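You operate a simulated robot arm through the tools that you are given. There is no shell and no other tool. Be economical: measure what you need, move in short steps, check, and stop when the job is done.

You are at the controls of a simulated two-armed robot. One attempt, no reset.

JOB
Pack the pink cloud into the small tub, bin the stick, lid it, set it on the mat for pick-up.
Fine: The stick goes into the grey cup; the lid is pressed home before the floss wilts; the other clouds stay. The spinner stays off.
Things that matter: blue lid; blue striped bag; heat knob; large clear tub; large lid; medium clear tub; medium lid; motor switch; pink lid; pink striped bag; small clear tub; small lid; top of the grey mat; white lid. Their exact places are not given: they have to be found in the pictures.

It is judged by the outcome, as a careful person would: the job done as asked, and still so three seconds after it is handed in. It fails if anything else is knocked over, pushed out of place, dropped, spilled or broken. A push-on lid holds only when it is set on centred and level and pressed home; a screw cap is set on level and turned clockwise until tight.

ROBOT AND FRAMES
Two 7-joint arms with two-finger parallel grippers on one trunk, on a base that drives. Base frame: it is fixed to the floor where the robot stands at the start and does not move with it; the origin is under the middle of the robot, x ahead of it, y to its left, z up. Lengths are in mm, angles in degrees, forces in N, time in s.
The left shoulder is at the start at [71, 156, 1080], the right one opposite. Places, roughly: blue lid (9x9x3 cm) [-100, -700, 900]; heat knob [100, -600, 900]; motor switch [200, -600, 900]; pink lid (9x9x3 cm) [-300, -700, 900]; top of the grey mat [-300, -600, 800]; white lid (9x9x3 cm) [-400, -700, 900]. Payload 3.91 kg a hand.
Tool frame (each hand has its own): the origin (TCP) lies between the finger pads and is the grasp point; the fingertips stand 30 mm ahead of it; z points along the fingers, y is the line along which they close. The gripper opens to 110 mm. The fingers are 20 mm wide and 10 mm thick; the gripper's body (48 by 112 mm) begins 55 mm behind the TCP.
Orientation is that of the tool frame in the base frame, as a unit quaternion [x, y, z, w]. With the fingers straight down and closing along the base's y, the tool's x points along the base's -x, its y along +y and its z along -z.

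CONTROLS
- The arms move only by the tool send_rows. It takes "left_moves", "right_moves" or both (then of equal length, played together; a hand with none holds still); each is a list of rows, each a list of 7 numbers: the turn, a rotation vector about the base's x, y, z in degrees, then the shift along the base's x, y, z in mm, then the opening in per cent of the stroke, from 0 (shut) to 100 (fully open). In form: [[ax, ay, az, x, y, z, hand], ...]. A call has 1 to 12 rows; each row is the pose to reach, as a shift and turn from the pose commanded when the call began. Each row takes 0.2 s and may step no farther than 50 mm and 8.6 degrees from the row before; otherwise, or with a gripper value out of range, the whole call is refused. Where a pose cannot be reached the arm comes as near as it can. A force on the tool above 90 N (or 10 N above the force at the start of the call, whichever is more), or a blocked arm, ends the call early, and 0.2 s more pass. The fingers move at their own pace (about 108 mm/s each) and stop on an object; they squeeze with about 20 N. The grip force told is the motor's: it shows also when the fingers shut on nothing. Time passes only in rows, and 0.2 s behind the last, so rows that repeat a pose let the fingers close. The reply holds the time, the measured pose of the TCP, the force on the tool along the base axes, the opening and the grip force, in the units named above and with some noise, with the torque about the TCP (base axes, N m) and any sound that the robot's microphone picked up.
- Cameras (640 x 400 px; columns grow to the right, rows downward): "scene" is now at [111, -57.3, 1298.7]; the picture's right is [-0.69, -0.72, 0.00], its down [-0.48, 0.46, -0.75] and it looks along [0.54, -0.52, -0.66] (base axes); focal length 214 px, centre (320, 200). "left" rides on the left gripper at [72, -17, -103] in its tool frame; the picture's right is [0.23, 0.97, 0.00], its down [-0.76, 0.18, -0.62] and it looks along [-0.61, 0.14, 0.78] (tool axes); focal length 222 px, centre (320, 200). "right" rides on the right gripper at [72, 17, -103] in its tool frame; the picture's right is [-0.23, 0.97, 0.00], its down [-0.76, -0.18, -0.62] and it looks along [-0.61, -0.14, 0.78] (tool axes); focal length 222 px, centre (320, 200).
- get_image(camera): a new picture of that camera. The clock stands still meanwhile.
- move_column(by): slides the trunk up (or, below 0, down) by that many mm; the arms and the scene camera ride with it, the base frame stays. It gives what a move gives, with no picture.
- base_move(legs): drives the robot by 1 to 6 legs, each [ahead, left, turn to the left] in mm, mm and degrees, along the robot's own axes; the way and the turn of a leg run together, so that a leg with both is an arc; at most 1500 mm and 180 degrees a leg. The arms and the cameras ride along, it lands a little off, and it stops where it bumps. It gives what a move gives.
- head_to(pan, tilt): turns the head with the scene camera to pan (to the left, within 86 degrees either way) and tilt (down, from -29 to 69), counted from straight ahead of the robot. It gives what a move gives.
- locate(camera, pixels): for up to 12 pixels [column, row] of the newest picture of that camera ("zoom" is the newest enlarged one), the place [x, y, z] in the base frame of the surface seen there, good to about 2 mm. The clock stands still meanwhile.
- enlarge(camera, box): a new picture of the part [left, top, right, bottom] of that camera's present view, enlarged. The clock stands still meanwhile.
- close_job(): hands the job in; it is judged then, once.

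Keep the steps short. Do not move on a guess: measure, check each grasp and each placing, and mend mistakes. In all there are 80 turns and 70 pictures (those below and enlarged ones count). Leave the grippers open and the arms clear of the work at the hand-in unless told otherwise, and finish with a single line.

The tools are called as name(argument=value, ...) on one line, values as JSON. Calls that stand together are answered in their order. send_rows: Moves the arms, as the interface text tells. Its arguments: {"type":"object","properties":{"left_moves":{"type":"array","items":{"type":"array","items":{"type":"number"}}},"right_moves":{"type":"array","items":{"type":"array","items":{"type":"number"}}}},"required":[]} The other tools are called the same way: move_column (by) slides the trunk up or down; base_move (legs) drives the base; head_to (pan, tilt) turns the head that bears the scene camera; get_image (camera) takes a picture; locate (camera, pixels) gives the place of the surface under pixels of a picture; enlarge (camera, box) takes an enlarged picture of a part of a camera's view; close_job () hands the job in.

At the start:

```text
time: 0.0
left_position: [601.7, 220.9, 1278.7]
left_ee_rot: [0.0, 1.0, 0.0, 0.0]
left_contact_force: [0.2, 0.2, 0.4]
left_ft_torque: [0.02, -0.02, 0.0]
left_finger_gap: 109.7
left_finger_force: 0.0
right_position: [672.4, -317.7, 1263.6]
right_ee_rot: [0.0, 1.0, -0.001, 0.0]
right_contact_force: [-0.1, 0.6, -0.5]
right_ft_torque: [-0.05, -0.02, 0.04]
right_finger_gap: 109.8
right_finger_force: 0.0
trunk travel left (down, up): [-525.0, 415.0]
robot x, y, heading: [-3.1, -2.9, 0.1]
head pan, tilt: [-43.9, 41.3]
```

scene: 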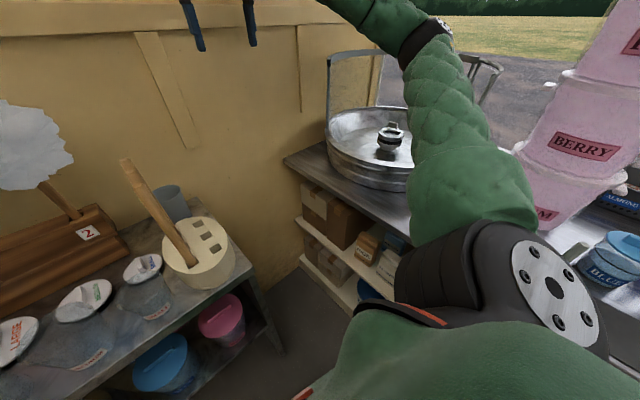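
right: 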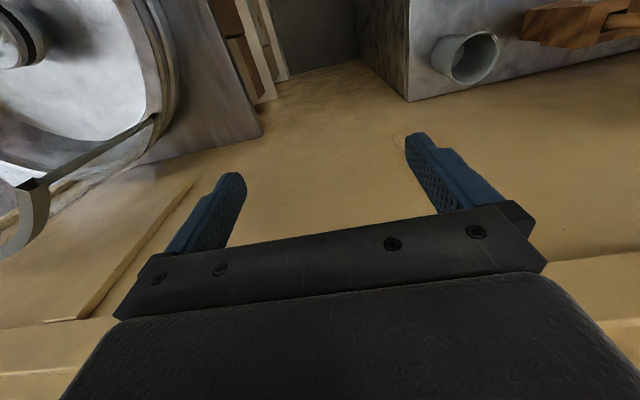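
left: 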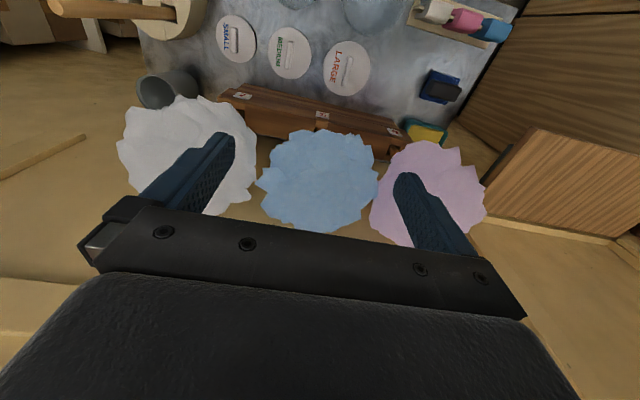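

The clouds stand on a rack ahead. I turn the head straight ahead and down to see the front bench.

head_to(pan=0, tilt=40)

get_image(camera="scene")

```text
time: 1.1
left_position: [601.6, 221.4, 1278.4]
left_ee_rot: [0.0, 1.0, 0.0, 0.0]
left_contact_force: [-0.3, -0.9, -0.1]
left_ft_torque: [0.01, 0.02, 0.01]
left_finger_gap: 109.9
left_finger_force: 0.0
right_position: [671.2, -317.6, 1263.5]
right_ee_rot: [0.0, 1.0, 0.001, 0.0]
right_contact_force: [0.0, -0.1, -0.8]
right_ft_torque: [-0.01, 0.04, 0.03]
right_finger_gap: 110.0
right_finger_force: 0.0
trunk travel left (down, up): [-525.0, 415.0]
robot x, y, heading: [-2.6, -1.3, 0.4]
head pan, tilt: [0.0, 40.0]
```

```text
66 pictures are left
```

scene: 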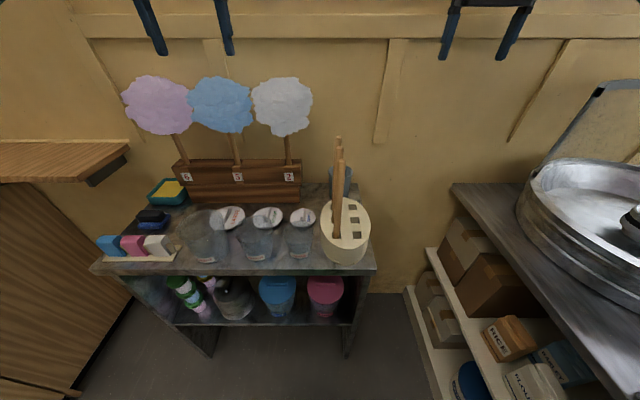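

enlarge(camera="scene", box=[80, 60, 400, 270])

head_to(pan=-80, tilt=35)

get_image(camera="scene")

```text
1.90 times, centred on (240, 165) of scene
```

zoom: 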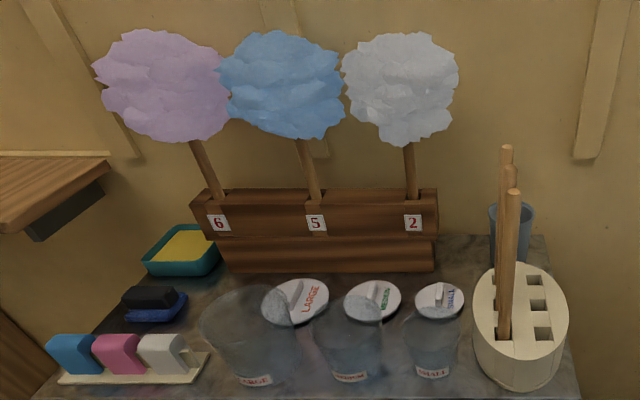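

```text
time: 2.6
left_position: [601.7, 220.7, 1280.1]
left_ee_rot: [0.0, 1.0, 0.0, 0.0]
left_contact_force: [-0.5, -0.6, -0.6]
left_ft_torque: [-0.01, 0.02, 0.03]
left_finger_gap: 109.6
left_finger_force: 0.0
right_position: [672.3, -317.8, 1264.5]
right_ee_rot: [0.0, 1.0, 0.001, 0.0]
right_contact_force: [-0.7, -0.2, 0.1]
right_ft_torque: [0.01, 0.0, 0.01]
right_finger_gap: 110.0
right_finger_force: 0.0
trunk travel left (down, up): [-525.0, 415.0]
robot x, y, heading: [1.6, 1.7, 0.1]
head pan, tilt: [-80.0, 35.0]
```

```text
64 pictures are left
```

scene: 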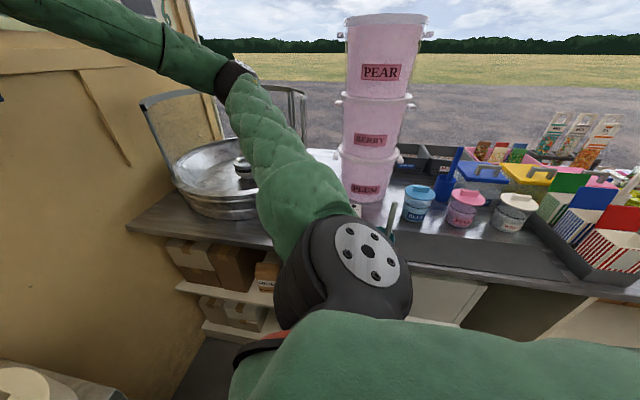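

The mat is likely the dark strip in front of the lids at (480,258). I locate it, then measure the front bench.

locate(camera="scene", pixels=[[430, 230], [480, 255], [540, 275], [570, 290], [610, 300], [480, 268], [417, 205], [465, 210], [513, 215]])

head_to(pan=10, tilt=45)

enlarge(camera="scene", box=[160, 30, 480, 230])

```text
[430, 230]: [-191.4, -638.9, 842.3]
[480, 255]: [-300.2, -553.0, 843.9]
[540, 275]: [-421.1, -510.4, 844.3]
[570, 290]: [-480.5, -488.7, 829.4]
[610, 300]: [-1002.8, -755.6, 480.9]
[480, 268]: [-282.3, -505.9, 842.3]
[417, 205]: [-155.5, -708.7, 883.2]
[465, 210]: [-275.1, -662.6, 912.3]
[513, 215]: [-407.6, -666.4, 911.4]
```

```text
time: 4.3
left_position: [601.9, 221.1, 1280.3]
left_ee_rot: [-0.001, 1.0, 0.0, 0.0]
left_contact_force: [-0.1, -0.6, -0.6]
left_ft_torque: [0.01, 0.01, 0.03]
left_finger_gap: 110.1
left_finger_force: 0.0
right_position: [672.3, -317.8, 1263.8]
right_ee_rot: [0.0, 1.0, 0.0, 0.0]
right_contact_force: [0.0, 0.2, -0.2]
right_ft_torque: [-0.02, 0.01, -0.01]
right_finger_gap: 110.0
right_finger_force: 0.2
trunk travel left (down, up): [-525.0, 415.0]
robot x, y, heading: [-1.7, -1.9, 0.0]
head pan, tilt: [10.0, 45.0]
```

```text
2.00 times, centred on (320, 130) of scene
```

zoom: 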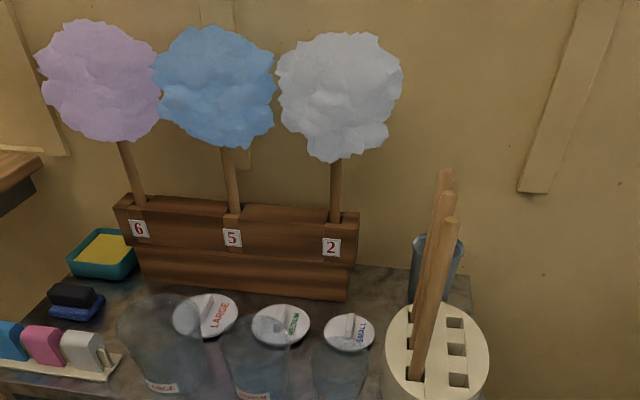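

Measuring the pink cloud, its stick, the small lid with its bridge, the small tub, the cup.

locate(camera="zoom", pixels=[[100, 80], [100, 25], [40, 90], [155, 90], [110, 136], [128, 160], [137, 192], [230, 180], [335, 185], [230, 215], [212, 85], [340, 95]])

locate(camera="zoom", pixels=[[336, 346], [325, 330], [373, 334], [348, 314], [350, 355], [343, 330], [435, 240], [435, 255], [440, 172], [453, 222], [313, 350], [340, 385]])

enlarge(camera="scene", box=[200, 150, 440, 300])

get_image(camera="left")

```text
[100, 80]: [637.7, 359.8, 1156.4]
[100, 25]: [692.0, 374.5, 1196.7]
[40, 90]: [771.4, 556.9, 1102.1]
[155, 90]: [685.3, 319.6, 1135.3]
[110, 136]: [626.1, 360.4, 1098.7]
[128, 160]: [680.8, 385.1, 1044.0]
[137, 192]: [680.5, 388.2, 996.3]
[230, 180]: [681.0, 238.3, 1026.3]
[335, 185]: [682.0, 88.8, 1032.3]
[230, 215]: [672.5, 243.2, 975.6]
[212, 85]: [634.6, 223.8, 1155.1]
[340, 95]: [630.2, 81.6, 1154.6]
```

```text
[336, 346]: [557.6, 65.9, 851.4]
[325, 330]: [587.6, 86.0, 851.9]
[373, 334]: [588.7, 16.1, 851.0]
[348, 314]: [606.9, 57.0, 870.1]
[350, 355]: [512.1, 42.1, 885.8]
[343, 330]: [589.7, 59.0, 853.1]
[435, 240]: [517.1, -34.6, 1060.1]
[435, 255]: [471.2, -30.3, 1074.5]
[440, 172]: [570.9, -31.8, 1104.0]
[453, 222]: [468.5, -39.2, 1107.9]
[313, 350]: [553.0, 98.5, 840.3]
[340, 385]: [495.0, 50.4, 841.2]
```

```text
2.67 times, centred on (320, 225) of scene
```

zoom: 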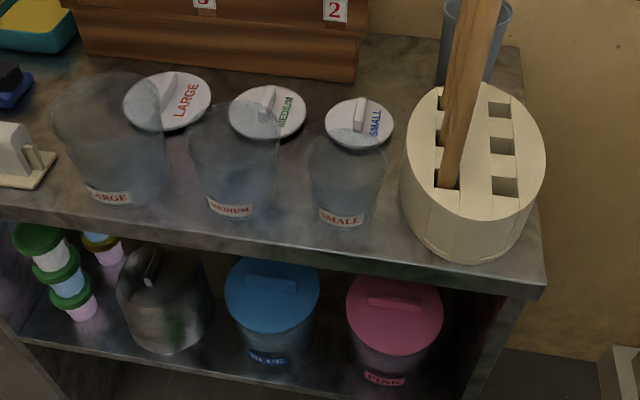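

```text
61 pictures are left
```

left: 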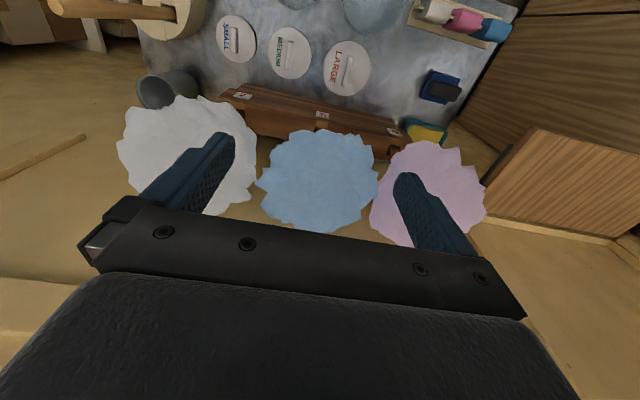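

I measure tub rim, tub base, block, cup and lid in this enlarged view.

locate(camera="zoom", pixels=[[309, 150], [387, 155], [347, 166], [345, 136], [320, 222], [342, 227], [365, 220], [330, 122], [392, 125], [358, 100], [363, 148], [357, 108]])

locate(camera="zoom", pixels=[[405, 160], [544, 165], [480, 215], [470, 250], [445, 178], [503, 185], [440, 75], [490, 75], [510, 10], [447, 15], [340, 246], [440, 280]])

enlarge(camera="scene", box=[280, 130, 400, 205])

get_image(camera="right")

```text
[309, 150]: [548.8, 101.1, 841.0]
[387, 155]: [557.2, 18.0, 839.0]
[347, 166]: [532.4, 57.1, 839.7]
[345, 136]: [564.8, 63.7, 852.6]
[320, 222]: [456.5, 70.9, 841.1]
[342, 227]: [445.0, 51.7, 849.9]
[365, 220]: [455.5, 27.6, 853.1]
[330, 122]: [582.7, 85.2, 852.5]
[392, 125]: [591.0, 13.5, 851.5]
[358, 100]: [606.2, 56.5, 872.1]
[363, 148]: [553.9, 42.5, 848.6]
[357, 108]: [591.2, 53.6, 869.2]
```

```text
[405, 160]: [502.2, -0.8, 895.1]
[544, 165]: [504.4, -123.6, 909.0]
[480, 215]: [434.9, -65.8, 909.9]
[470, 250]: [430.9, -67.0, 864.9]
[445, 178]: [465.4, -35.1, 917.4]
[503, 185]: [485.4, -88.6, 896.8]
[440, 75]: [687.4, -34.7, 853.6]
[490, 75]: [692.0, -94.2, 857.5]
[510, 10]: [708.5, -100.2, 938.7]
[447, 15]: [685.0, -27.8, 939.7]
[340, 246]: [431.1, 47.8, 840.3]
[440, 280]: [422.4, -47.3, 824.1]
```

```text
5.33 times, centred on (340, 168) of scene
```

zoom: 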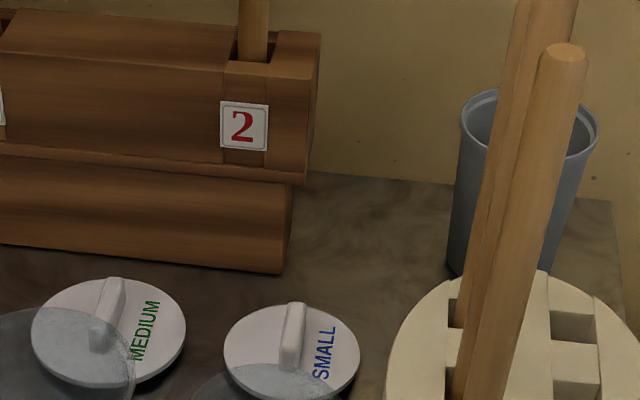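

```text
59 pictures are left
```

right: 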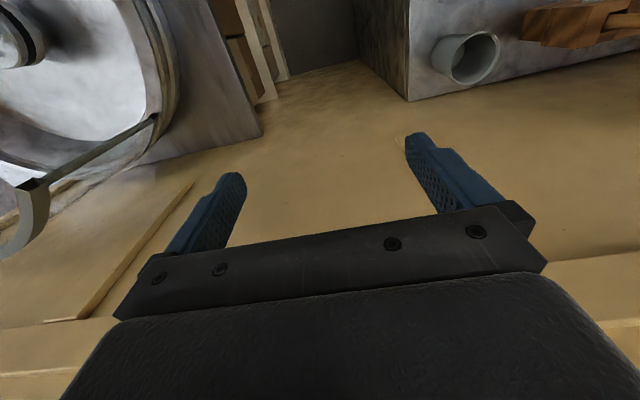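

I want the robot about 200 mm further left so each arm comes straight at its target. I check what stands on the left, and the heights of the tubs.

head_to(pan=60, tilt=50)

get_image(camera="scene")

locate(camera="scene", pixels=[[100, 200], [200, 200], [320, 200], [420, 220], [320, 300], [320, 380], [150, 350], [450, 300], [320, 100], [200, 100]])

```text
time: 5.5
left_position: [602.2, 221.6, 1279.6]
left_ee_rot: [0.0, 1.0, 0.001, 0.0]
left_contact_force: [0.3, 0.6, 0.3]
left_ft_torque: [0.0, 0.01, 0.02]
left_finger_gap: 110.3
left_finger_force: 0.0
right_position: [672.5, -317.2, 1263.8]
right_ee_rot: [0.0, 1.0, 0.0, 0.0]
right_contact_force: [0.1, -0.8, -0.5]
right_ft_torque: [0.02, 0.02, 0.03]
right_finger_gap: 110.0
right_finger_force: 0.1
trunk travel left (down, up): [-525.0, 415.0]
robot x, y, heading: [2.4, 0.9, 0.1]
head pan, tilt: [60.0, 50.0]
```

```text
58 pictures are left
```

scene: 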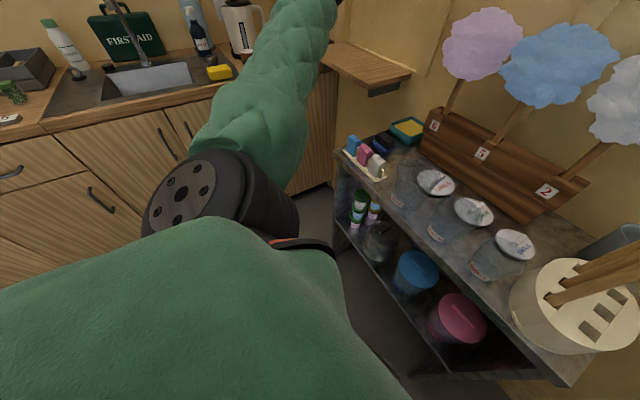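

```text
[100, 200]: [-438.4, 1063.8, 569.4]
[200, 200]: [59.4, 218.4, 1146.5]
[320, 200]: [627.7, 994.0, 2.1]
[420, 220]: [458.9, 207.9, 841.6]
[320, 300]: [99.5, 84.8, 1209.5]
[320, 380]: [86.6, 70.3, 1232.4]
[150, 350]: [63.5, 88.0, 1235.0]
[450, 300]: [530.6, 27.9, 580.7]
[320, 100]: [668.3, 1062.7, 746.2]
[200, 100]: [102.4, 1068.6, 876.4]
```

The left side is clear (cupboards at y≈1064). I drive 200 mm left; both hands are above the clouds.

base_move(legs=[[0, 200, 0]])

head_to(pan=-5, tilt=48)

get_image(camera="scene")

```text
time: 7.0
left_position: [601.5, 417.9, 1279.0]
left_ee_rot: [-0.003, 1.0, -0.001, 0.001]
left_contact_force: [0.3, -0.6, -0.7]
left_ft_torque: [-0.02, -0.04, 0.0]
left_finger_gap: 110.3
left_finger_force: 0.1
right_position: [671.7, -119.0, 1265.0]
right_ee_rot: [-0.001, 1.0, -0.001, 0.0]
right_contact_force: [-0.2, 0.8, 0.8]
right_ft_torque: [-0.02, 0.0, -0.03]
right_finger_gap: 110.0
right_finger_force: 0.0
trunk travel left (down, up): [-525.0, 415.0]
robot x, y, heading: [2.2, 191.5, 0.3]
head pan, tilt: [60.0, 50.0]
```

```text
time: 8.4
left_position: [600.5, 418.4, 1280.0]
left_ee_rot: [-0.002, 1.0, 0.001, 0.0]
left_contact_force: [0.1, 0.5, 0.7]
left_ft_torque: [0.03, 0.0, -0.02]
left_finger_gap: 109.6
left_finger_force: 0.1
right_position: [672.1, -121.1, 1263.7]
right_ee_rot: [-0.001, 1.0, 0.0, 0.001]
right_contact_force: [0.0, 0.0, -0.2]
right_ft_torque: [0.0, -0.01, 0.01]
right_finger_gap: 110.1
right_finger_force: 0.0
trunk travel left (down, up): [-525.0, 415.0]
robot x, y, heading: [1.7, 193.7, 0.1]
head pan, tilt: [-5.0, 48.0]
```

```text
57 pictures are left
```

scene: 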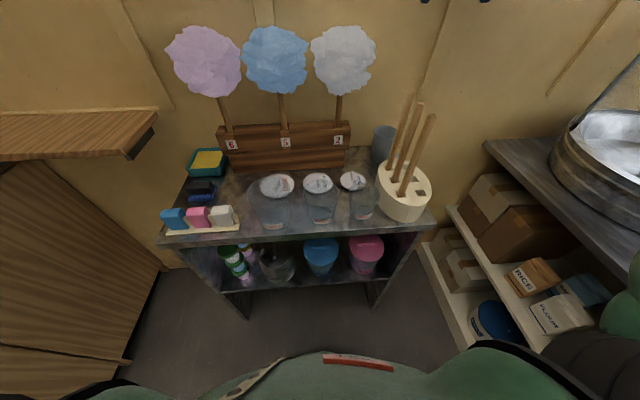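

Right hand goes above the small tub, turning -90° about z so it closes along x, at z≈1120.

send_rows(right_moves=[[0, 0, -7.5, -16, 14, 0, 100], [0, 0, -15, -32, 28, 0, 100], [0, 0, -22.5, -49, 43, 0, 100], [0, 0, -30, -65, 57, 0, 100], [0, 0, -37.5, -81, 71, 0, 100], [0, 0, -45, -98, 86, 0, 100], [0, 0, -52.5, -114, 100, -20, 100], [0, 0, -60, -130, 114, -45, 100], [0, 0, -67.5, -146, 128, -70, 100], [0, 0, -75, -163, 143, -95, 100], [0, 0, -82.5, -179, 157, -120, 100], [0, 0, -90, -195, 171, -140, 100]])

get_image(camera="right")

enlarge(camera="scene", box=[220, 150, 460, 300])

```text
time: 11.0
left_position: [601.4, 417.6, 1279.1]
left_ee_rot: [-0.001, 1.0, 0.001, 0.0]
left_contact_force: [-0.1, 0.3, -0.5]
left_ft_torque: [-0.04, -0.01, 0.0]
left_finger_gap: 110.3
left_finger_force: 0.0
right_position: [477.2, 48.4, 1125.0]
right_ee_rot: [0.707, 0.707, 0.0, 0.0]
right_contact_force: [-0.7, 0.2, 0.8]
right_ft_torque: [-0.02, -0.02, -0.01]
right_finger_gap: 109.8
right_finger_force: 0.1
trunk travel left (down, up): [-525.0, 415.0]
robot x, y, heading: [0.1, 195.3, -0.0]
head pan, tilt: [-5.0, 48.0]
```

```text
56 pictures are left
```

right: 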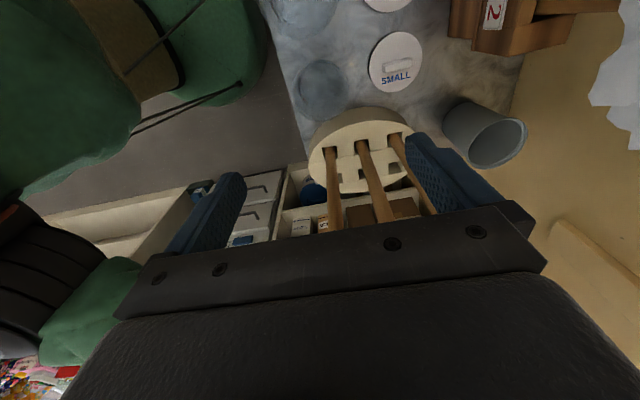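

```text
2.67 times, centred on (340, 225) of scene
```

zoom: 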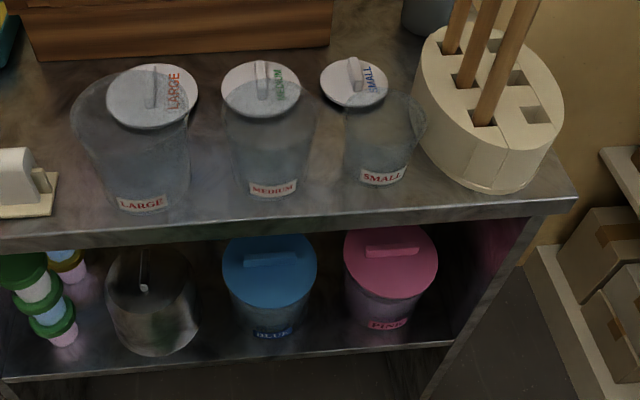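

The tub is at (320,92) in the wrist picture, nearly under the TCP. I enlarge to centre it.

enlarge(camera="right", box=[260, 30, 420, 130])

locate(camera="zoom", pixels=[[140, 250], [240, 240], [180, 330], [250, 140], [245, 250], [290, 200], [340, 270], [210, 150], [545, 130], [540, 165], [500, 190], [620, 190]])

```text
4.00 times, centred on (340, 80) of right
```

zoom: 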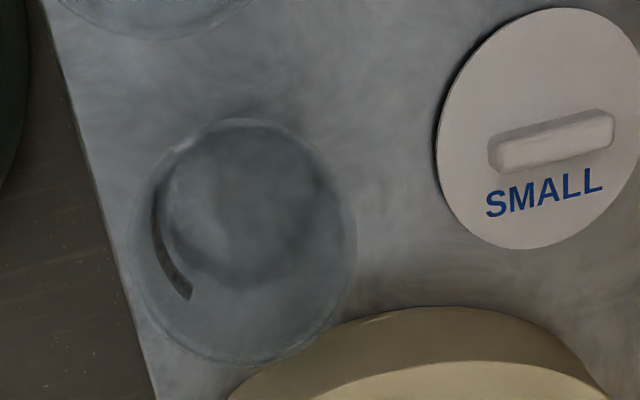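

```text
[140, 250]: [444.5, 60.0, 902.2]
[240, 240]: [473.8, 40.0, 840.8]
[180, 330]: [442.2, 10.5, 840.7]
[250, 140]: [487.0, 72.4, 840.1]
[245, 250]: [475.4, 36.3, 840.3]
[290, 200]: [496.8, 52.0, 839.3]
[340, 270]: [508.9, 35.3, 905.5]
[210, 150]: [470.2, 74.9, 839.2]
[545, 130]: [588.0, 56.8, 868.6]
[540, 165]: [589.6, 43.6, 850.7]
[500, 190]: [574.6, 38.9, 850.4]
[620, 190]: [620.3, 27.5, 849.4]
```

Tub: rim centre ≈ (478,53), rim z≈903, Ø≈72. Lid centre ≈ (588,51), handle along x at z≈869. There is no free space on this bench for a Ø140 cloud, so I will carry tub and lid to the mat first. Lower over the tub and grip.

send_rows(right_moves=[[0, 0, 0, 1, 4, -45, 100], [0, 0, 0, 1, 4, -90, 100], [0, 0, 0, 1, 4, -135, 100], [0, 0, 0, 1, 4, -180, 100], [0, 0, 0, 1, 4, -215, 100], [0, 0, 0, 1, 4, -237, 100], [0, 0, 0, 1, 4, -237, 50], [0, 0, 0, 1, 4, -237, 50], [0, 0, 0, 1, 4, -237, 50]])

enlarge(camera="scene", box=[220, 150, 460, 300])

```text
time: 13.0
left_position: [605.8, 418.4, 1277.0]
left_ee_rot: [-0.001, 1.0, 0.0, -0.003]
left_contact_force: [-0.5, 0.1, 0.6]
left_ft_torque: [0.02, 0.04, 0.02]
left_finger_gap: 109.9
left_finger_force: 0.0
right_position: [481.1, 54.3, 885.1]
right_ee_rot: [0.707, 0.708, -0.002, -0.002]
right_contact_force: [3.2, 2.0, 8.6]
right_ft_torque: [-0.05, 0.11, 0.01]
right_finger_gap: 71.5
right_finger_force: 19.9
trunk travel left (down, up): [-525.0, 415.0]
robot x, y, heading: [-0.9, 197.2, -0.2]
head pan, tilt: [-5.0, 48.0]
```

```text
2.67 times, centred on (340, 225) of scene
```

zoom: 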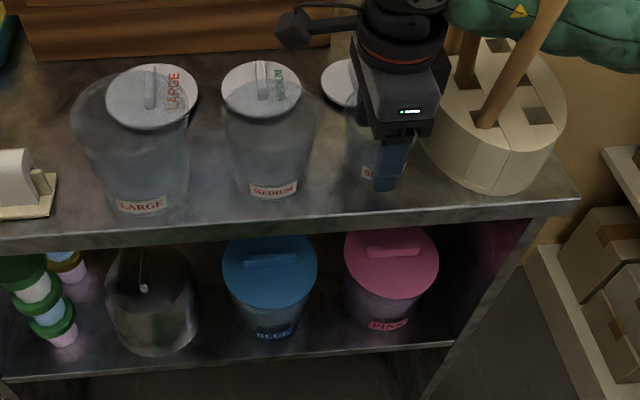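

Gap 71.5 mm, force 20 N: gripped. The forearm looks close to the sticks; I check.

get_image(camera="scene")

locate(camera="scene", pixels=[[430, 160], [445, 165], [410, 170], [420, 120], [400, 150], [450, 140]])

```text
52 pictures are left
```

scene: 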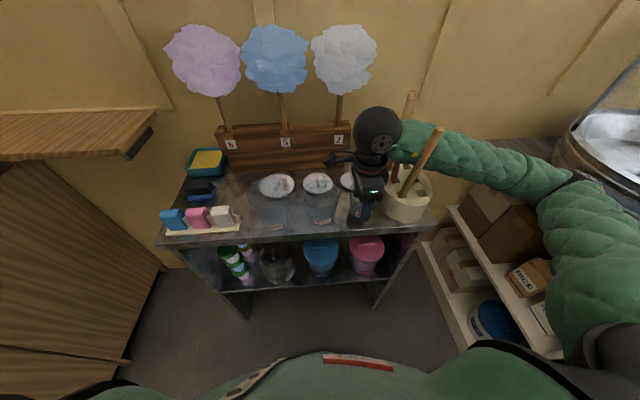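

```text
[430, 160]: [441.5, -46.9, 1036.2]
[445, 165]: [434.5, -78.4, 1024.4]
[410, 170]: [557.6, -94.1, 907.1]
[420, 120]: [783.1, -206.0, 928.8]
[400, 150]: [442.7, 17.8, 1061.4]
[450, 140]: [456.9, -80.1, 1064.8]
```

The forearm came down among the spare sticks and leans on one. I raise straight back up along the same path, with the tub.

send_rows(right_moves=[[0, 0, 0, 0, 0, 15, 50], [0, 0, 0, 0, 0, 35, 50], [0, 0, 0, 0, 0, 60, 50], [0, 0, 0, 0, 0, 90, 50], [0, 0, 0, 0, 0, 130, 50], [0, 0, 0, 0, 0, 175, 50], [0, 0, 0, 0, 0, 220, 50], [0, 0, 0, 0, 0, 265, 50], [0, 0, 0, 0, 0, 310, 50], [0, 0, 0, 0, 0, 355, 50]])

get_image(camera="scene")

enlarge(camera="scene", box=[320, 80, 480, 230])

```text
time: 15.2
left_position: [599.7, 419.7, 1280.9]
left_ee_rot: [-0.002, 1.0, -0.001, 0.0]
left_contact_force: [-0.7, 0.0, 0.1]
left_ft_torque: [-0.02, -0.01, 0.0]
left_finger_gap: 110.2
left_finger_force: 0.0
right_position: [477.5, 53.7, 1242.6]
right_ee_rot: [0.706, 0.709, 0.0, 0.0]
right_contact_force: [-0.2, 0.1, -1.0]
right_ft_torque: [-0.04, -0.01, -0.01]
right_finger_gap: 71.2
right_finger_force: 20.3
trunk travel left (down, up): [-525.0, 415.0]
robot x, y, heading: [1.1, 195.5, 0.2]
head pan, tilt: [-5.0, 48.0]
```

```text
51 pictures are left
```

scene: 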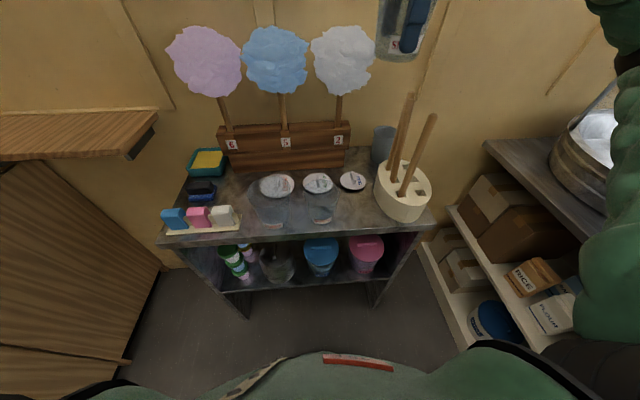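

```text
2.67 times, centred on (400, 155) of scene
```

zoom: 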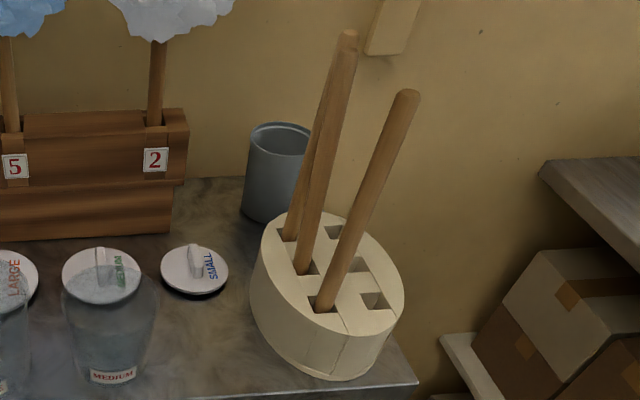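

All sticks are still in their holes; tub held. Now right hand moves off to the right; the left hand goes above the small lid, tilted 25° so that its wrist stays clear of the white cloud.

send_rows(right_moves=[[0, 0, 0, -10, -45, 0, 50], [0, 0, 0, -20, -90, 0, 50], [0, 0, 0, -30, -135, 0, 50], [0, 0, 0, -40, -180, 0, 50], [0, 0, 0, -50, -225, 0, 50], [0, 0, 0, -60, -260, 0, 50], [0, 0, 0, -60, -260, 0, 50], [0, 0, 0, -60, -260, 0, 50], [0, 0, 0, -60, -260, 0, 50], [0, 0, 0, -60, -260, 0, 50]], left_moves=[[0, -5, 0, -10, -25, 0, 100], [0, -10, 0, -20, -65, 0, 100], [0, -15, 0, -30, -110, 0, 100], [0, -20, 0, -40, -155, 0, 100], [0, -25, 0, -50, -200, 0, 100], [0, -25, 0, -55, -245, 0, 80], [0, -25, 0, -60, -290, 0, 60], [0, -25, 0, -62, -335, -20, 50], [0, -25, 0, -62, -367, -45, 50], [0, -25, 0, -60, -367, -90, 50]])

get_image(camera="left")

get_image(camera="scene")

```text
time: 17.4
left_position: [542.3, 51.8, 1187.5]
left_ee_rot: [-0.003, 0.976, -0.001, 0.216]
left_contact_force: [1.0, 0.1, -0.2]
left_ft_torque: [0.0, 0.03, -0.03]
left_finger_gap: 54.9
left_finger_force: 0.0
right_position: [422.2, -205.3, 1241.3]
right_ee_rot: [0.707, 0.707, -0.001, 0.0]
right_contact_force: [0.3, 0.5, 0.1]
right_ft_torque: [-0.02, 0.01, 0.0]
right_finger_gap: 71.0
right_finger_force: 20.0
trunk travel left (down, up): [-525.0, 415.0]
robot x, y, heading: [-1.6, 192.9, -0.2]
head pan, tilt: [-5.0, 48.0]
```

```text
49 pictures are left
```

left: 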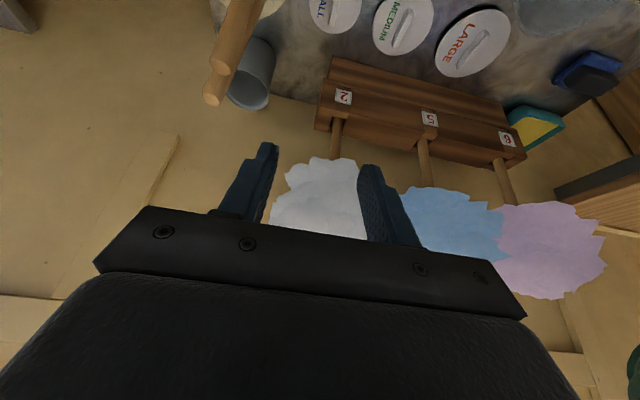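

```text
48 pictures are left
```

scene: 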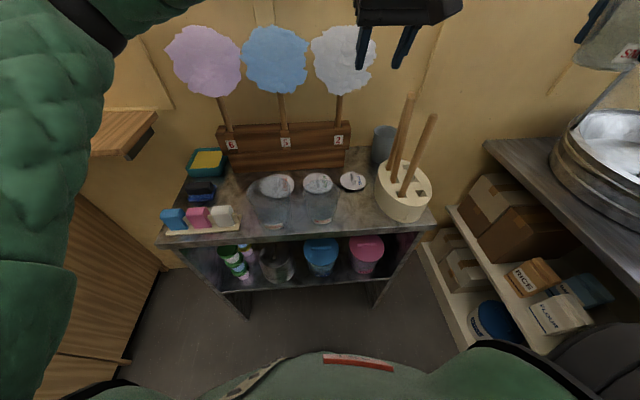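

Lower the left hand to z≈955 over the lid and look.

send_rows(left_moves=[[0, 0, 0, 0, 0, -45, 50], [0, 0, 0, 0, 0, -90, 50], [0, 0, 0, 0, 0, -135, 50], [0, 0, 0, 10, 0, -175, 50], [0, 0, 0, 30, 0, -210, 50], [0, 0, 0, 46, 0, -240, 50], [0, 0, 0, 46, 0, -240, 50]])

get_image(camera="left")

get_image(camera="scene")

```text
time: 19.0
left_position: [588.3, 51.6, 949.0]
left_ee_rot: [-0.001, 0.976, -0.001, 0.216]
left_contact_force: [0.2, 0.3, 0.1]
left_ft_torque: [0.05, -0.01, 0.0]
left_finger_gap: 54.8
left_finger_force: 0.1
right_position: [419.5, -205.5, 1242.0]
right_ee_rot: [0.707, 0.707, 0.0, 0.001]
right_contact_force: [-0.4, 0.4, -1.0]
right_ft_torque: [-0.02, -0.01, 0.02]
right_finger_gap: 71.3
right_finger_force: 20.7
trunk travel left (down, up): [-525.0, 415.0]
robot x, y, heading: [3.4, 195.7, 0.1]
head pan, tilt: [-5.0, 48.0]
```

```text
47 pictures are left
```

left: 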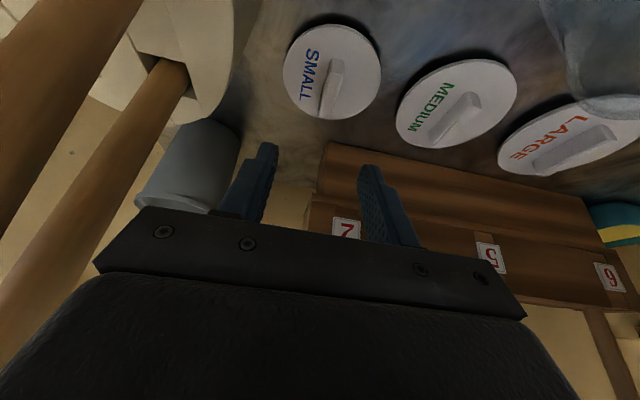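

```text
46 pictures are left
```

scene: 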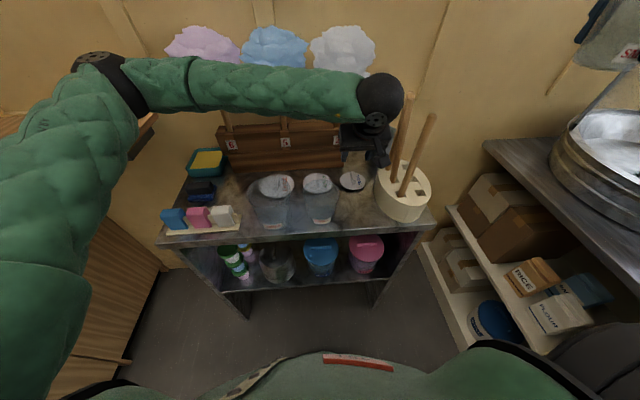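

enlarge(camera="left", box=[270, 10, 398, 130])

locate(camera="left", pixels=[[337, 62], [325, 110], [331, 85], [341, 70], [322, 90], [284, 72], [380, 70], [335, 25], [330, 119]])

```text
3.33 times, centred on (334, 70) of left
```

zoom: 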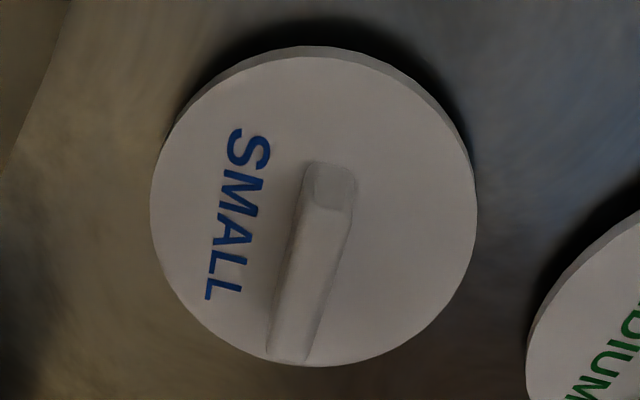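

```text
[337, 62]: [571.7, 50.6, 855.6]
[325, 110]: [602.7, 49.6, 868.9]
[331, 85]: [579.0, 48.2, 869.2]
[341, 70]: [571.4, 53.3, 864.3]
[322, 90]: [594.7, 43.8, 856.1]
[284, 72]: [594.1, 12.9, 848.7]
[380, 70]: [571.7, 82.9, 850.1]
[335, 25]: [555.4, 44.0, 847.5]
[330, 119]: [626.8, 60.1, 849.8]
```

Handle: x 571–606, y≈49, top 869. Lower so the pads straddle it and close.

send_rows(left_moves=[[0, 0, 0, -10, -3, -30, 50], [0, 0, 0, -10, -3, -55, 50], [0, 0, 0, -10, -3, -64, 50], [0, 0, 0, -10, -3, -64, 20], [0, 0, 0, -10, -3, -64, 0], [0, 0, 0, -10, -3, -64, 0], [0, 0, 0, -10, -3, -64, 0]])

get_image(camera="left")

```text
time: 20.6
left_position: [576.6, 47.1, 886.3]
left_ee_rot: [-0.001, 0.976, 0.0, 0.216]
left_contact_force: [-0.7, 0.1, 0.3]
left_ft_torque: [-0.02, -0.01, 0.01]
left_finger_gap: 9.6
left_finger_force: 19.8
right_position: [420.1, -205.5, 1239.1]
right_ee_rot: [0.707, 0.708, 0.0, 0.0]
right_contact_force: [-0.6, -0.2, -1.5]
right_ft_torque: [0.0, 0.0, 0.02]
right_finger_gap: 71.2
right_finger_force: 19.7
trunk travel left (down, up): [-525.0, 415.0]
robot x, y, heading: [-2.3, 196.4, 0.2]
head pan, tilt: [-5.0, 48.0]
```

```text
44 pictures are left
```

left: 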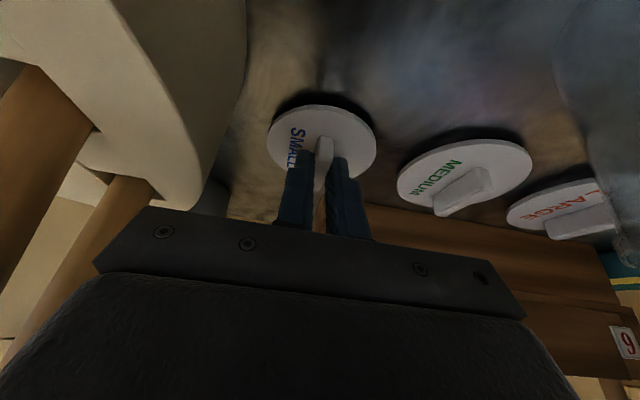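

Handle gripped (gap 9.6 mm). Lift the lid and retract both hands toward the robot for the drive.

send_rows(left_moves=[[0, 0, 0, 0, 0, 20, 0], [0, 0, 0, -20, 0, 60, 0], [0, 0, 0, -40, 0, 105, 0], [0, 0, 0, -60, 0, 150, 0], [0, 0, 0, -75, 0, 197, 0], [0, 0, 0, -85, 10, 245, 0], [0, 0, 0, -100, 40, 280, 0], [0, 0, 0, -120, 80, 300, 0], [0, 0, 0, -140, 120, 300, 0], [0, 0, 0, -160, 165, 300, 0], [0, 0, 0, -180, 210, 300, 0], [0, 0, 0, -200, 240, 300, 0]], right_moves=[[0, 0, 0, 0, 0, 0, 50], [0, 0, 0, 0, 0, 0, 50], [0, 0, 0, 0, 0, 0, 50], [0, 0, 0, 0, 0, 0, 50], [0, 0, 0, 0, 0, 0, 50], [0, 0, 0, 0, 0, 0, 50], [0, 0, 0, -10, 20, 0, 50], [0, 0, 0, -20, 60, 0, 50], [0, 0, 0, -30, 100, 0, 50], [0, 0, 0, -40, 140, 0, 50], [0, 0, 0, -50, 180, 0, 50], [0, 0, 0, -50, 210, 0, 50]])

get_image(camera="scene")

```text
time: 23.2
left_position: [379.8, 285.7, 1189.1]
left_ee_rot: [-0.001, 0.976, -0.001, 0.216]
left_contact_force: [0.7, 0.7, 0.0]
left_ft_torque: [-0.01, 0.02, 0.05]
left_finger_gap: 9.8
left_finger_force: 20.8
left hand out of reach, approached as far as the arm can: row 12
right_position: [365.0, 7.4, 1244.4]
right_ee_rot: [0.707, 0.707, 0.0, 0.0]
right_contact_force: [-0.5, -0.4, -1.5]
right_ft_torque: [0.01, 0.0, 0.0]
right_finger_gap: 71.1
right_finger_force: 20.6
trunk travel left (down, up): [-525.0, 415.0]
robot x, y, heading: [0.4, 197.2, -0.1]
head pan, tilt: [-5.0, 48.0]
```

```text
43 pictures are left
```

scene: 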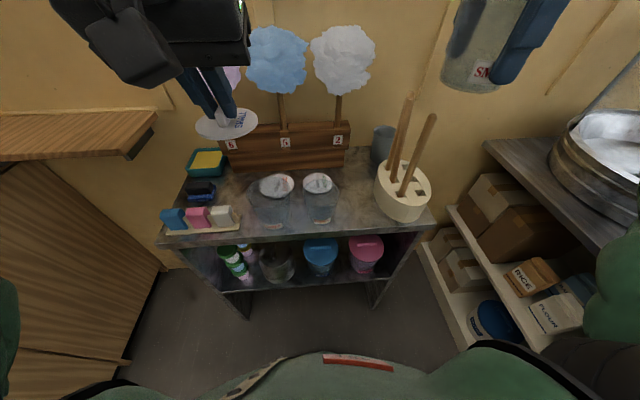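

Lid and tub both held. Drive back 300 mm, then turn 90° right to face the counter with the mat, ahead 100.

base_move(legs=[[-300, 0, 0], [0, 0, -90], [100, 0, 0]])

head_to(pan=0, tilt=40)

get_image(camera="scene")

```text
time: 29.8
left_position: [-213.5, -285.0, 1189.1]
left_ee_rot: [0.697, 0.685, -0.154, 0.15]
left_contact_force: [-0.3, 0.0, 0.0]
left_ft_torque: [0.02, 0.01, 0.02]
left_finger_gap: 9.8
left_finger_force: 19.6
right_position: [-490.5, -265.4, 1242.6]
right_ee_rot: [1.0, -0.01, 0.0, -0.001]
right_contact_force: [1.2, -0.7, -0.6]
right_ft_torque: [0.05, 0.0, 0.0]
right_finger_gap: 71.2
right_finger_force: 20.7
trunk travel left (down, up): [-525.0, 415.0]
robot x, y, heading: [-294.6, 96.7, -90.9]
head pan, tilt: [-5.0, 48.0]
```

```text
time: 30.5
left_position: [-214.7, -283.5, 1189.2]
left_ee_rot: [0.697, 0.684, -0.155, 0.15]
left_contact_force: [0.2, -0.6, -0.6]
left_ft_torque: [-0.02, 0.02, -0.05]
left_finger_gap: 9.6
left_finger_force: 20.0
right_position: [-488.9, -263.3, 1243.3]
right_ee_rot: [1.0, -0.01, 0.0, 0.0]
right_contact_force: [0.2, 0.2, 0.0]
right_ft_torque: [-0.01, 0.0, 0.01]
right_finger_gap: 71.6
right_finger_force: 19.5
trunk travel left (down, up): [-525.0, 415.0]
robot x, y, heading: [-293.1, 97.8, -91.0]
head pan, tilt: [0.0, 40.0]
```

```text
42 pictures are left
```

scene: 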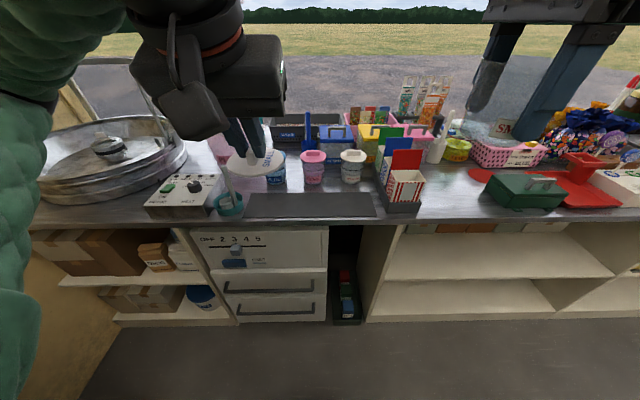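

locate(camera="scene", pixels=[[250, 195], [372, 195], [250, 214], [375, 214], [310, 205], [312, 185], [350, 183], [420, 213], [400, 220], [228, 215], [440, 190], [250, 221]])

enlarge(camera="scene", box=[150, 120, 470, 260])

```text
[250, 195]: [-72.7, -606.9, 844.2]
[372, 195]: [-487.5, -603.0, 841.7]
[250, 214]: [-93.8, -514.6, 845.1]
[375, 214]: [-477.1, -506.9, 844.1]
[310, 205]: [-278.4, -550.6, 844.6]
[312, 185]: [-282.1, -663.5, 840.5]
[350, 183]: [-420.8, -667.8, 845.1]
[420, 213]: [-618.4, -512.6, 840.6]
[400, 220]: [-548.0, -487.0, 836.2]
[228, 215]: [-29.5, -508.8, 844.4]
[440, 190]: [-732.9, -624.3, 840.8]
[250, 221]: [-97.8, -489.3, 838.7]
```

```text
2.00 times, centred on (310, 190) of scene
```

zoom: 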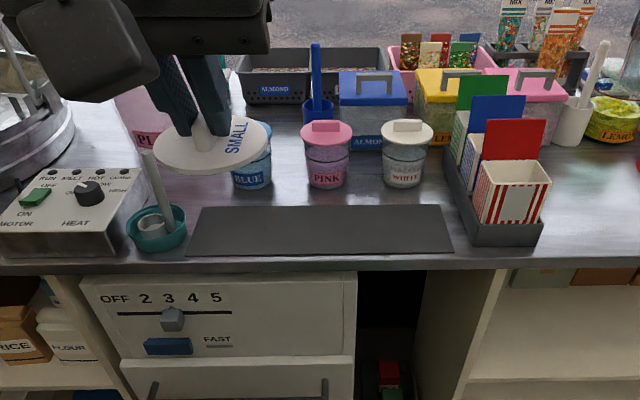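

Mat: x −485…−85, y −607…−505, z 844, empty. I bring the tub over (−340,−548) and the lid over (−140,−550), stopping 25 mm above.

send_rows(right_moves=[[0, 0, 0, 20, -40, 0, 50], [0, 0, 0, 40, -80, 0, 50], [0, 0, 0, 60, -120, 0, 50], [0, 0, 0, 80, -160, -10, 50], [0, 0, 0, 100, -195, -30, 50], [0, 0, 0, 120, -225, -60, 50], [0, 0, 0, 135, -250, -100, 50], [0, 0, 0, 149, -270, -145, 50], [0, 0, 0, 149, -284, -190, 50], [0, 0, 0, 149, -284, -238, 50], [0, 0, 0, 149, -284, -286, 50], [0, 0, 0, 149, -284, -328, 50]], left_moves=[[0, 0, 0, 10, -35, 0, 0], [0, 0, 0, 20, -70, 0, 0], [0, 0, 0, 30, -105, 0, 0], [0, 0, 0, 40, -140, 0, 0], [0, 0, 0, 50, -175, -20, 0], [0, 0, 0, 60, -205, -50, 0], [0, 0, 0, 64, -230, -90, 0], [0, 0, 0, 64, -250, -130, 0], [0, 0, 0, 64, -254, -175, 0], [0, 0, 0, 64, -254, -215, 0], [0, 0, 0, 64, -254, -245, 0], [0, 0, 0, 64, -254, -273, 0]])

get_image(camera="scene")

```text
refused: row 8 steps farther than a row can; nothing moved
```

```text
40 pictures are left
```

scene: 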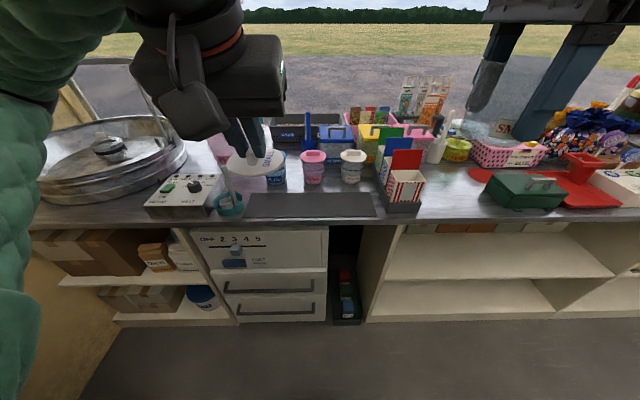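

Refused for step size; I smooth the path.

send_rows(right_moves=[[0, 0, 0, 20, -40, 0, 50], [0, 0, 0, 40, -80, 0, 50], [0, 0, 0, 60, -120, -10, 50], [0, 0, 0, 80, -160, -25, 50], [0, 0, 0, 100, -195, -50, 50], [0, 0, 0, 118, -225, -80, 50], [0, 0, 0, 132, -250, -118, 50], [0, 0, 0, 142, -270, -160, 50], [0, 0, 0, 149, -284, -205, 50], [0, 0, 0, 149, -284, -250, 50], [0, 0, 0, 149, -284, -293, 50], [0, 0, 0, 149, -284, -328, 50]], left_moves=[[0, 0, 0, 10, -35, 0, 0], [0, 0, 0, 20, -70, 0, 0], [0, 0, 0, 30, -105, 0, 0], [0, 0, 0, 40, -140, 0, 0], [0, 0, 0, 50, -175, -20, 0], [0, 0, 0, 60, -205, -50, 0], [0, 0, 0, 64, -230, -90, 0], [0, 0, 0, 64, -250, -130, 0], [0, 0, 0, 64, -254, -175, 0], [0, 0, 0, 64, -254, -215, 0], [0, 0, 0, 64, -254, -245, 0], [0, 0, 0, 64, -254, -273, 0]])

get_image(camera="scene")

```text
time: 33.1
left_position: [-147.6, -538.2, 914.4]
left_ee_rot: [0.698, 0.683, -0.155, 0.15]
left_contact_force: [-0.1, -0.1, -0.5]
left_ft_torque: [0.03, -0.01, -0.02]
left_finger_gap: 9.8
left_finger_force: 20.0
right_position: [-342.6, -546.7, 913.7]
right_ee_rot: [1.0, -0.009, 0.0, 0.0]
right_contact_force: [-0.1, -0.3, -0.8]
right_ft_torque: [0.04, -0.01, -0.01]
right_finger_gap: 71.3
right_finger_force: 20.0
trunk travel left (down, up): [-525.0, 415.0]
robot x, y, heading: [-294.6, 95.6, -91.2]
head pan, tilt: [0.0, 40.0]
```

```text
39 pictures are left
```

scene: 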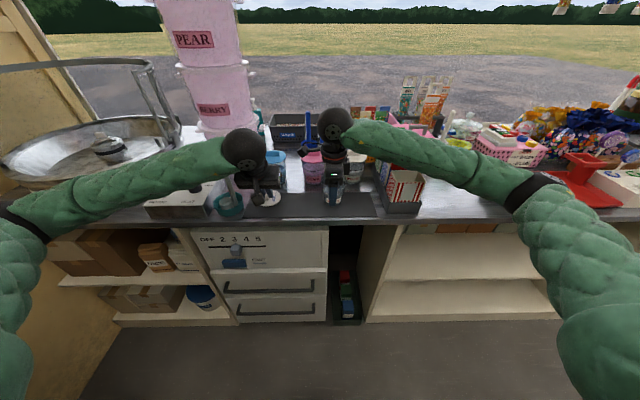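

Lower both the last 25 mm, let go, and rise.

send_rows(right_moves=[[0, 0, 0, 0, 0, -12, 50], [0, 0, 0, 0, 0, -20, 50], [0, 0, 0, 0, 0, -24, 50], [0, 0, 0, 0, 0, -24, 100], [0, 0, 0, 0, 0, -24, 100], [0, 0, 0, 0, 0, -24, 100], [0, 0, 0, 0, 0, 20, 100], [0, 0, 0, 0, 0, 65, 100], [0, 0, 0, 0, 0, 110, 100], [0, 0, 0, 0, 0, 155, 100]], left_moves=[[0, 0, 0, 0, 0, -12, 0], [0, 0, 0, 0, 0, -20, 0], [0, 0, 0, 0, 0, -24, 0], [0, 0, 0, 0, 0, -24, 20], [0, 0, 0, 0, 0, -24, 40], [0, 0, 0, 0, 0, -24, 40], [0, 0, 0, 0, 0, 15, 40], [0, 0, 0, 0, 0, 60, 40], [0, 0, 0, 0, 0, 105, 40], [0, 0, 0, 0, 0, 150, 40]])

get_image(camera="right")

get_image(camera="left")

```text
time: 35.3
left_position: [-149.8, -539.7, 1064.7]
left_ee_rot: [0.697, 0.684, -0.154, 0.15]
left_contact_force: [-0.3, 0.7, 0.1]
left_ft_torque: [0.04, 0.02, -0.03]
left_finger_gap: 44.0
left_finger_force: 0.0
right_position: [-340.0, -547.9, 1072.8]
right_ee_rot: [1.0, -0.01, 0.0, -0.001]
right_contact_force: [0.1, -0.2, -0.3]
right_ft_torque: [-0.04, 0.04, 0.04]
right_finger_gap: 110.0
right_finger_force: 0.0
trunk travel left (down, up): [-525.0, 415.0]
robot x, y, heading: [-294.9, 95.2, -91.2]
head pan, tilt: [0.0, 40.0]
```

```text
38 pictures are left
```

right: 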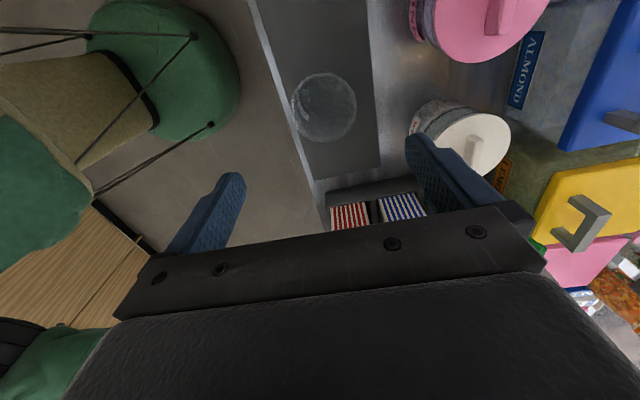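

```text
37 pictures are left
```

left: 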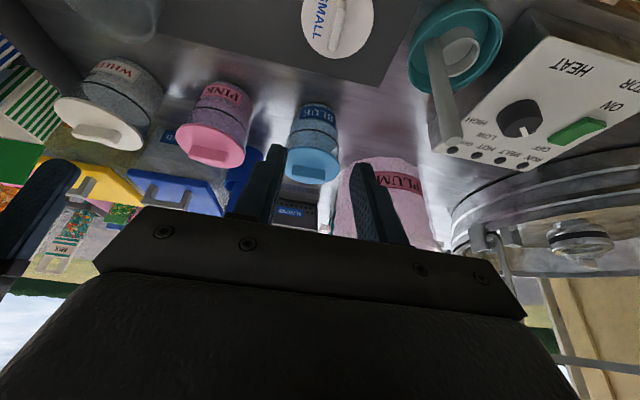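

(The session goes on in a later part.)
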